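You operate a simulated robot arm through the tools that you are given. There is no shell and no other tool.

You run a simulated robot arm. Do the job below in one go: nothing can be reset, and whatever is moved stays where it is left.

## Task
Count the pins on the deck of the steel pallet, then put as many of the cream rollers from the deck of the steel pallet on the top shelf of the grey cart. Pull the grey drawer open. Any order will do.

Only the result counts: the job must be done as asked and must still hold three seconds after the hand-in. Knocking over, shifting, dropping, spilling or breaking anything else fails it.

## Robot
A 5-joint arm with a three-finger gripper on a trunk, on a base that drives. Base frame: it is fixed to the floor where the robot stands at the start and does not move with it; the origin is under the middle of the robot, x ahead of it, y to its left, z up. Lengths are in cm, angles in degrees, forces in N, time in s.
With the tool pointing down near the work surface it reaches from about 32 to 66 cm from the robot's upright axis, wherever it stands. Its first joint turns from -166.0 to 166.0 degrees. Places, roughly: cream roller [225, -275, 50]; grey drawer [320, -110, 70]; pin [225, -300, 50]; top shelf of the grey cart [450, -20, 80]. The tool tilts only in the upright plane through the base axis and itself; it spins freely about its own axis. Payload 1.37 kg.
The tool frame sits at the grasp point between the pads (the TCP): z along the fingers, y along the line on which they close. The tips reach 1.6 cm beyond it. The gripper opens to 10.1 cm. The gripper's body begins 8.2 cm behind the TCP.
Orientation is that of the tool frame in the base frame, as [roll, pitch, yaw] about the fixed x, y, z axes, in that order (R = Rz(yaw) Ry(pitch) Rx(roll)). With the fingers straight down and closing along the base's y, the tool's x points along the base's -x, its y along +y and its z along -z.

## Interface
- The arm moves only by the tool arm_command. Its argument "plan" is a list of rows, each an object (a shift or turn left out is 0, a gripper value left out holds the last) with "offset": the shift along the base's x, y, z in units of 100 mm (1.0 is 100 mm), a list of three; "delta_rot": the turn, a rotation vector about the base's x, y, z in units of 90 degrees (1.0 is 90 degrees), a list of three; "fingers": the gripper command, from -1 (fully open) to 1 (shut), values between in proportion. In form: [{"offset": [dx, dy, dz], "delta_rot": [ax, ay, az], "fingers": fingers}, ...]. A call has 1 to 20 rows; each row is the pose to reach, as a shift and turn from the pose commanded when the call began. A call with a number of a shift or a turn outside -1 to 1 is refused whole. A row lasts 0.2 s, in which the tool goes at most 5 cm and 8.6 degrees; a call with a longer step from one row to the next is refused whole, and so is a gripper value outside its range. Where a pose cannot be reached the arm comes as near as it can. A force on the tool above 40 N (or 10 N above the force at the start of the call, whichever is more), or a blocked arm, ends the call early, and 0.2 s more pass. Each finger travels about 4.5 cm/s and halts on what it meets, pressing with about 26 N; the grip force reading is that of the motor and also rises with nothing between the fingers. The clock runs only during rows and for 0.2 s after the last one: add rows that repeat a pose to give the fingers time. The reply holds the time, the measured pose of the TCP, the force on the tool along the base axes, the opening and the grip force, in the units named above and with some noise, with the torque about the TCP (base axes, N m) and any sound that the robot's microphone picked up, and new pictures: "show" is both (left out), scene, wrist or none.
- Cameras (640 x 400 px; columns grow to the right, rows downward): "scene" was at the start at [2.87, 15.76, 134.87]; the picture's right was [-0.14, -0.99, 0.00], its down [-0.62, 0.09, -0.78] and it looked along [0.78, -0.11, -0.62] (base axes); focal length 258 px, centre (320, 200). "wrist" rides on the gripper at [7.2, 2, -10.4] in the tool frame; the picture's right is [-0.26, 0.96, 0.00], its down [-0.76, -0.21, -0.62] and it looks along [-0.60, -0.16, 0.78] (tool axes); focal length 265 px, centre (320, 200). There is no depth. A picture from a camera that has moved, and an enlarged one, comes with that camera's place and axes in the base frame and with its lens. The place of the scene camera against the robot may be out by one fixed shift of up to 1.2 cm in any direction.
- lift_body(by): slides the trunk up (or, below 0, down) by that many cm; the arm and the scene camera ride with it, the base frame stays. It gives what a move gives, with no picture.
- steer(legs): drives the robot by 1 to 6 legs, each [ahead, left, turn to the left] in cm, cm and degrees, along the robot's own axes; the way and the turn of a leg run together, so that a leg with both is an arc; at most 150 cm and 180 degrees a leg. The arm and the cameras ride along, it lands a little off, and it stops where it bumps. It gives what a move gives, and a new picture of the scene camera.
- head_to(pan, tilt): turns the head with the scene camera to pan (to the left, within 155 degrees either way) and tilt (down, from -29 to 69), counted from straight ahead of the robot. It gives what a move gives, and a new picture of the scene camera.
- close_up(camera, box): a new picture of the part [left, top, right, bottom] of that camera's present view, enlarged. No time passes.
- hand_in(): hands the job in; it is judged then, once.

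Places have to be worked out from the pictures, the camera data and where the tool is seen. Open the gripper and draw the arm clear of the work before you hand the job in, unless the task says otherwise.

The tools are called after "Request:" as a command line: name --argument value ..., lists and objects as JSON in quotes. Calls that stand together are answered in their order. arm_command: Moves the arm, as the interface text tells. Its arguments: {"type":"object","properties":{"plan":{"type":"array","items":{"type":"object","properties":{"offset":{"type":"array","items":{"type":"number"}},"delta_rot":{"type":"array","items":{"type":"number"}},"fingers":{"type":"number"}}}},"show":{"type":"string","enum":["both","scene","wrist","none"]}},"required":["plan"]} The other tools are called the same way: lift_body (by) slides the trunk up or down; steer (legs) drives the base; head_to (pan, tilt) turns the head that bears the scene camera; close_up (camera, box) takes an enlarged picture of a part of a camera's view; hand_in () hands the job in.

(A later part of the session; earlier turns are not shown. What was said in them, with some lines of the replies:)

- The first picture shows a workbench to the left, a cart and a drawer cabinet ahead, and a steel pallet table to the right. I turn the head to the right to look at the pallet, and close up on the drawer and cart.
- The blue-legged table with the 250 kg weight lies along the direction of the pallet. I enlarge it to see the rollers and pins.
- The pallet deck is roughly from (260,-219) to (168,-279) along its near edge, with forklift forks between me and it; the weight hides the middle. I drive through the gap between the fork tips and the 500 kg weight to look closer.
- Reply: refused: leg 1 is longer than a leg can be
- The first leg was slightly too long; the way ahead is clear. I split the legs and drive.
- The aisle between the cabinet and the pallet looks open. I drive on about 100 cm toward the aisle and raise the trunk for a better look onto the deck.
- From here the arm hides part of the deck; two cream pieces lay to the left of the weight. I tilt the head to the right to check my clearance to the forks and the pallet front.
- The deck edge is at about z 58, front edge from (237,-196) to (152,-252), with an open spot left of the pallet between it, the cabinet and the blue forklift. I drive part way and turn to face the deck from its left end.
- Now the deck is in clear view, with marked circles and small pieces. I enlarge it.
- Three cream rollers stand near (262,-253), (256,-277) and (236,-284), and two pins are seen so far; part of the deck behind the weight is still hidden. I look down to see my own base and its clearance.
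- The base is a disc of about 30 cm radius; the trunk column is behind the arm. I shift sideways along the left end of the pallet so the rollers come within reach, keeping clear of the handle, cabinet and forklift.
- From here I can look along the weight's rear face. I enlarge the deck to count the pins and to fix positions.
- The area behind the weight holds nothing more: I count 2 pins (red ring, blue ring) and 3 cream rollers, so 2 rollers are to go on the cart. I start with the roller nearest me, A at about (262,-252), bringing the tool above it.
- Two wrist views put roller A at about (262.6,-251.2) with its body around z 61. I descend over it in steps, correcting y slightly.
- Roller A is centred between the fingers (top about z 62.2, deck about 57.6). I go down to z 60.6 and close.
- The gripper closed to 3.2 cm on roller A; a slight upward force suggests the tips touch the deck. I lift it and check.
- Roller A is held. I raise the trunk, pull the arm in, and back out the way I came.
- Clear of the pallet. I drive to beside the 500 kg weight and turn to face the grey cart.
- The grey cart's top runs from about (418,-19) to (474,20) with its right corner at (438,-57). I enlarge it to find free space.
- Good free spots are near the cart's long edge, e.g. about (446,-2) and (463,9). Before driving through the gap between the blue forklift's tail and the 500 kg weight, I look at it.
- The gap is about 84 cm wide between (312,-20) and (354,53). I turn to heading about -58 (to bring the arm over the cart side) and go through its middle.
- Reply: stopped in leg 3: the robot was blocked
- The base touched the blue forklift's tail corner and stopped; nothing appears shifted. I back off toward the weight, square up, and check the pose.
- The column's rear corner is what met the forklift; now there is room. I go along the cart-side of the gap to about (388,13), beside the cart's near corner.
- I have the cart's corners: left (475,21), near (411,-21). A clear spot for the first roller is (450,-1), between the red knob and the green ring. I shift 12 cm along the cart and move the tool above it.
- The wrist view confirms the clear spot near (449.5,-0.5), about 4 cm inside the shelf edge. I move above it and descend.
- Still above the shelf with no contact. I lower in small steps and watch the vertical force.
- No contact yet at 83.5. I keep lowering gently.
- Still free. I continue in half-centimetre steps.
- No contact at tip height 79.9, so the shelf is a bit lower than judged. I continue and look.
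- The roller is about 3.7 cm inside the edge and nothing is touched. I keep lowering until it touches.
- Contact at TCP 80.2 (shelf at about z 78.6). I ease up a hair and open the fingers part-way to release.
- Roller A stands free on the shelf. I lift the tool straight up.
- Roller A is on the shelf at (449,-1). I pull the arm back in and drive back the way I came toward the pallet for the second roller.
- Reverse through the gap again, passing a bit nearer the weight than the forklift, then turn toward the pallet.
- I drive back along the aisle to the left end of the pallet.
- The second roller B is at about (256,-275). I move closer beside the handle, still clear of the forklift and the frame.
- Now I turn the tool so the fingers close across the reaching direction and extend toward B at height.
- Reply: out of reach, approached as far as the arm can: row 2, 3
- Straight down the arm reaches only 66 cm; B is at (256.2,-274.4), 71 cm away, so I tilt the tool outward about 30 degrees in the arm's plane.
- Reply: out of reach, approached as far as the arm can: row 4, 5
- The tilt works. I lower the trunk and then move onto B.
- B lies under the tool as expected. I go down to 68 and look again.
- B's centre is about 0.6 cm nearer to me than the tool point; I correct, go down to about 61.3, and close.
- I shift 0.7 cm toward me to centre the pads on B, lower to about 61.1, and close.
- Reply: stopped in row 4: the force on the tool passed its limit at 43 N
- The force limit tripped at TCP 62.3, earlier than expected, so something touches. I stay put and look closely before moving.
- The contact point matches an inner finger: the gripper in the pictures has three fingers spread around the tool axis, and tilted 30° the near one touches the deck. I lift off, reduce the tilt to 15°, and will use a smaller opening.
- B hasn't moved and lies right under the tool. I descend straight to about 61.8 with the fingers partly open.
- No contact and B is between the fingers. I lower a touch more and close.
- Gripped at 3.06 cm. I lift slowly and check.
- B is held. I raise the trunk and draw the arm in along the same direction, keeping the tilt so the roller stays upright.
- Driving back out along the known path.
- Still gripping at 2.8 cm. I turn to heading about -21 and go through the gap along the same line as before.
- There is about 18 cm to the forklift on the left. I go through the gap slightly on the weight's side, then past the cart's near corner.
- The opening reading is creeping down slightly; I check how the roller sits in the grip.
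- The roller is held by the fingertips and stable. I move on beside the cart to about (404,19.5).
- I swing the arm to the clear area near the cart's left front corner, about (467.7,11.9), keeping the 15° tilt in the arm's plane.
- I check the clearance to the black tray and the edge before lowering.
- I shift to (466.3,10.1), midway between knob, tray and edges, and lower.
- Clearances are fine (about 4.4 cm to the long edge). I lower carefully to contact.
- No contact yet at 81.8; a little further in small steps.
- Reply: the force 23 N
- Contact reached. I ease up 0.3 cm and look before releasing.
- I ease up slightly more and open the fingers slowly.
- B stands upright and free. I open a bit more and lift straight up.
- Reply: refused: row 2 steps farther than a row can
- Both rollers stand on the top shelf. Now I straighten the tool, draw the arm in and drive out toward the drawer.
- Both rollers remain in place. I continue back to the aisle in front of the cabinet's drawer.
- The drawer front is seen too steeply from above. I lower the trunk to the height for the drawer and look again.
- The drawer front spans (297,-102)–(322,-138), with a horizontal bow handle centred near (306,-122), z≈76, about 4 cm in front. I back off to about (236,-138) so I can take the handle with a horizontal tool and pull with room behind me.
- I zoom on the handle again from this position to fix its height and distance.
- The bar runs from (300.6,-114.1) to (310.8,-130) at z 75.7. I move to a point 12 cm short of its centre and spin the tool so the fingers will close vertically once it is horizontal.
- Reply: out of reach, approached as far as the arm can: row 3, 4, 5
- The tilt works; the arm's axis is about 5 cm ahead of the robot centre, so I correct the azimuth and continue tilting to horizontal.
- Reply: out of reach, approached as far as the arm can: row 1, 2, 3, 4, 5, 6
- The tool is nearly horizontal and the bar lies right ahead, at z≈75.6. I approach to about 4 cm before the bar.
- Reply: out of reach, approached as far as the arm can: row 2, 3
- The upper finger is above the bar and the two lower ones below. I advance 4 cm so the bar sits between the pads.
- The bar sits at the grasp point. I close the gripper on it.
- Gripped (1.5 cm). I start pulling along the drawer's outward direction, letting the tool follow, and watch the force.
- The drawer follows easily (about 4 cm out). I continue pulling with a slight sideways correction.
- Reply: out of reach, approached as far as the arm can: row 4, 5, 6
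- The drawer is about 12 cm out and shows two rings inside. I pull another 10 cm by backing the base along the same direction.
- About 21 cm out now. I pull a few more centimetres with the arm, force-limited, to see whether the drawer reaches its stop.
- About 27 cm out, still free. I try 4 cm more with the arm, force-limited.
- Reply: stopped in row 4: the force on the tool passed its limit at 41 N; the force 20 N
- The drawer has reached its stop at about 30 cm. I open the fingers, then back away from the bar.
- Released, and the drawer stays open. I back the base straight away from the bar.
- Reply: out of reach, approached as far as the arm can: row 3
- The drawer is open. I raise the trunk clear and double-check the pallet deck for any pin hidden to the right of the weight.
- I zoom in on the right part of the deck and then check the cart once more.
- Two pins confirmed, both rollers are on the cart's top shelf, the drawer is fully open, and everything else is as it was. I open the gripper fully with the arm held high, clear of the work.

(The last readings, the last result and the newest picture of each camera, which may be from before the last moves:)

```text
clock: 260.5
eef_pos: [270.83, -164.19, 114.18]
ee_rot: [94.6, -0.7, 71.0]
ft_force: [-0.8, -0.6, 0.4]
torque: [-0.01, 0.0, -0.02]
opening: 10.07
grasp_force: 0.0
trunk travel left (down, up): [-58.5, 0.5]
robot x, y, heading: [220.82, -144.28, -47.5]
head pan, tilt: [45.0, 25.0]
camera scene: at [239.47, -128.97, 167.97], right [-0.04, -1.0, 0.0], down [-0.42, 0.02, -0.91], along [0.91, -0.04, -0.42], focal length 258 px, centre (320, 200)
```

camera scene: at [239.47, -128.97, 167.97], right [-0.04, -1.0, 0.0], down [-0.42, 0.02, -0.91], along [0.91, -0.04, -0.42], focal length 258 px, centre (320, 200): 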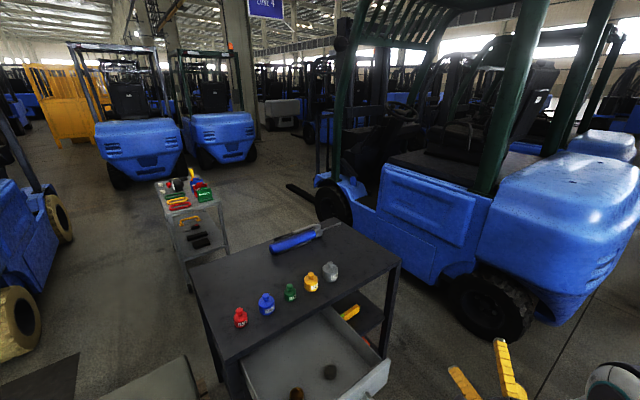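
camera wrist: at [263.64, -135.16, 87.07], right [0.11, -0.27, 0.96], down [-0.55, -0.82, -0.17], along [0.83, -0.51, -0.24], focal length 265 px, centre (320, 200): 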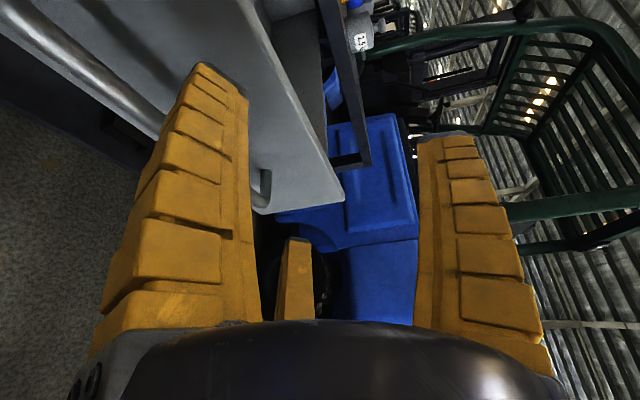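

The gripper is open, the arm is clear, the drawer is open, and both rollers are on the cart. I hand the job in.

Request:
hand_in

```text
The job is handed in.
```

I counted two pins on the steel pallet's deck and put two of its three cream rollers on the top shelf of the grey cart. I also pulled the grey drawer open to its stop, about 30 cm. I handed the job in with the gripper open and the arm clear of the work; I have not seen the verdict.

- **Rollers:** both stand upright near the front edge of the shelf, clear of the other items there. The third roller stayed on the deck.
- **Contacts on the way:** on the first trip to the cart, the robot bumped the tail of the blue forklift and stopped. While reaching for the second roller, a finger pressed on the pallet deck until the force limit stopped the arm. In the pictures, nothing appeared to have moved either time.
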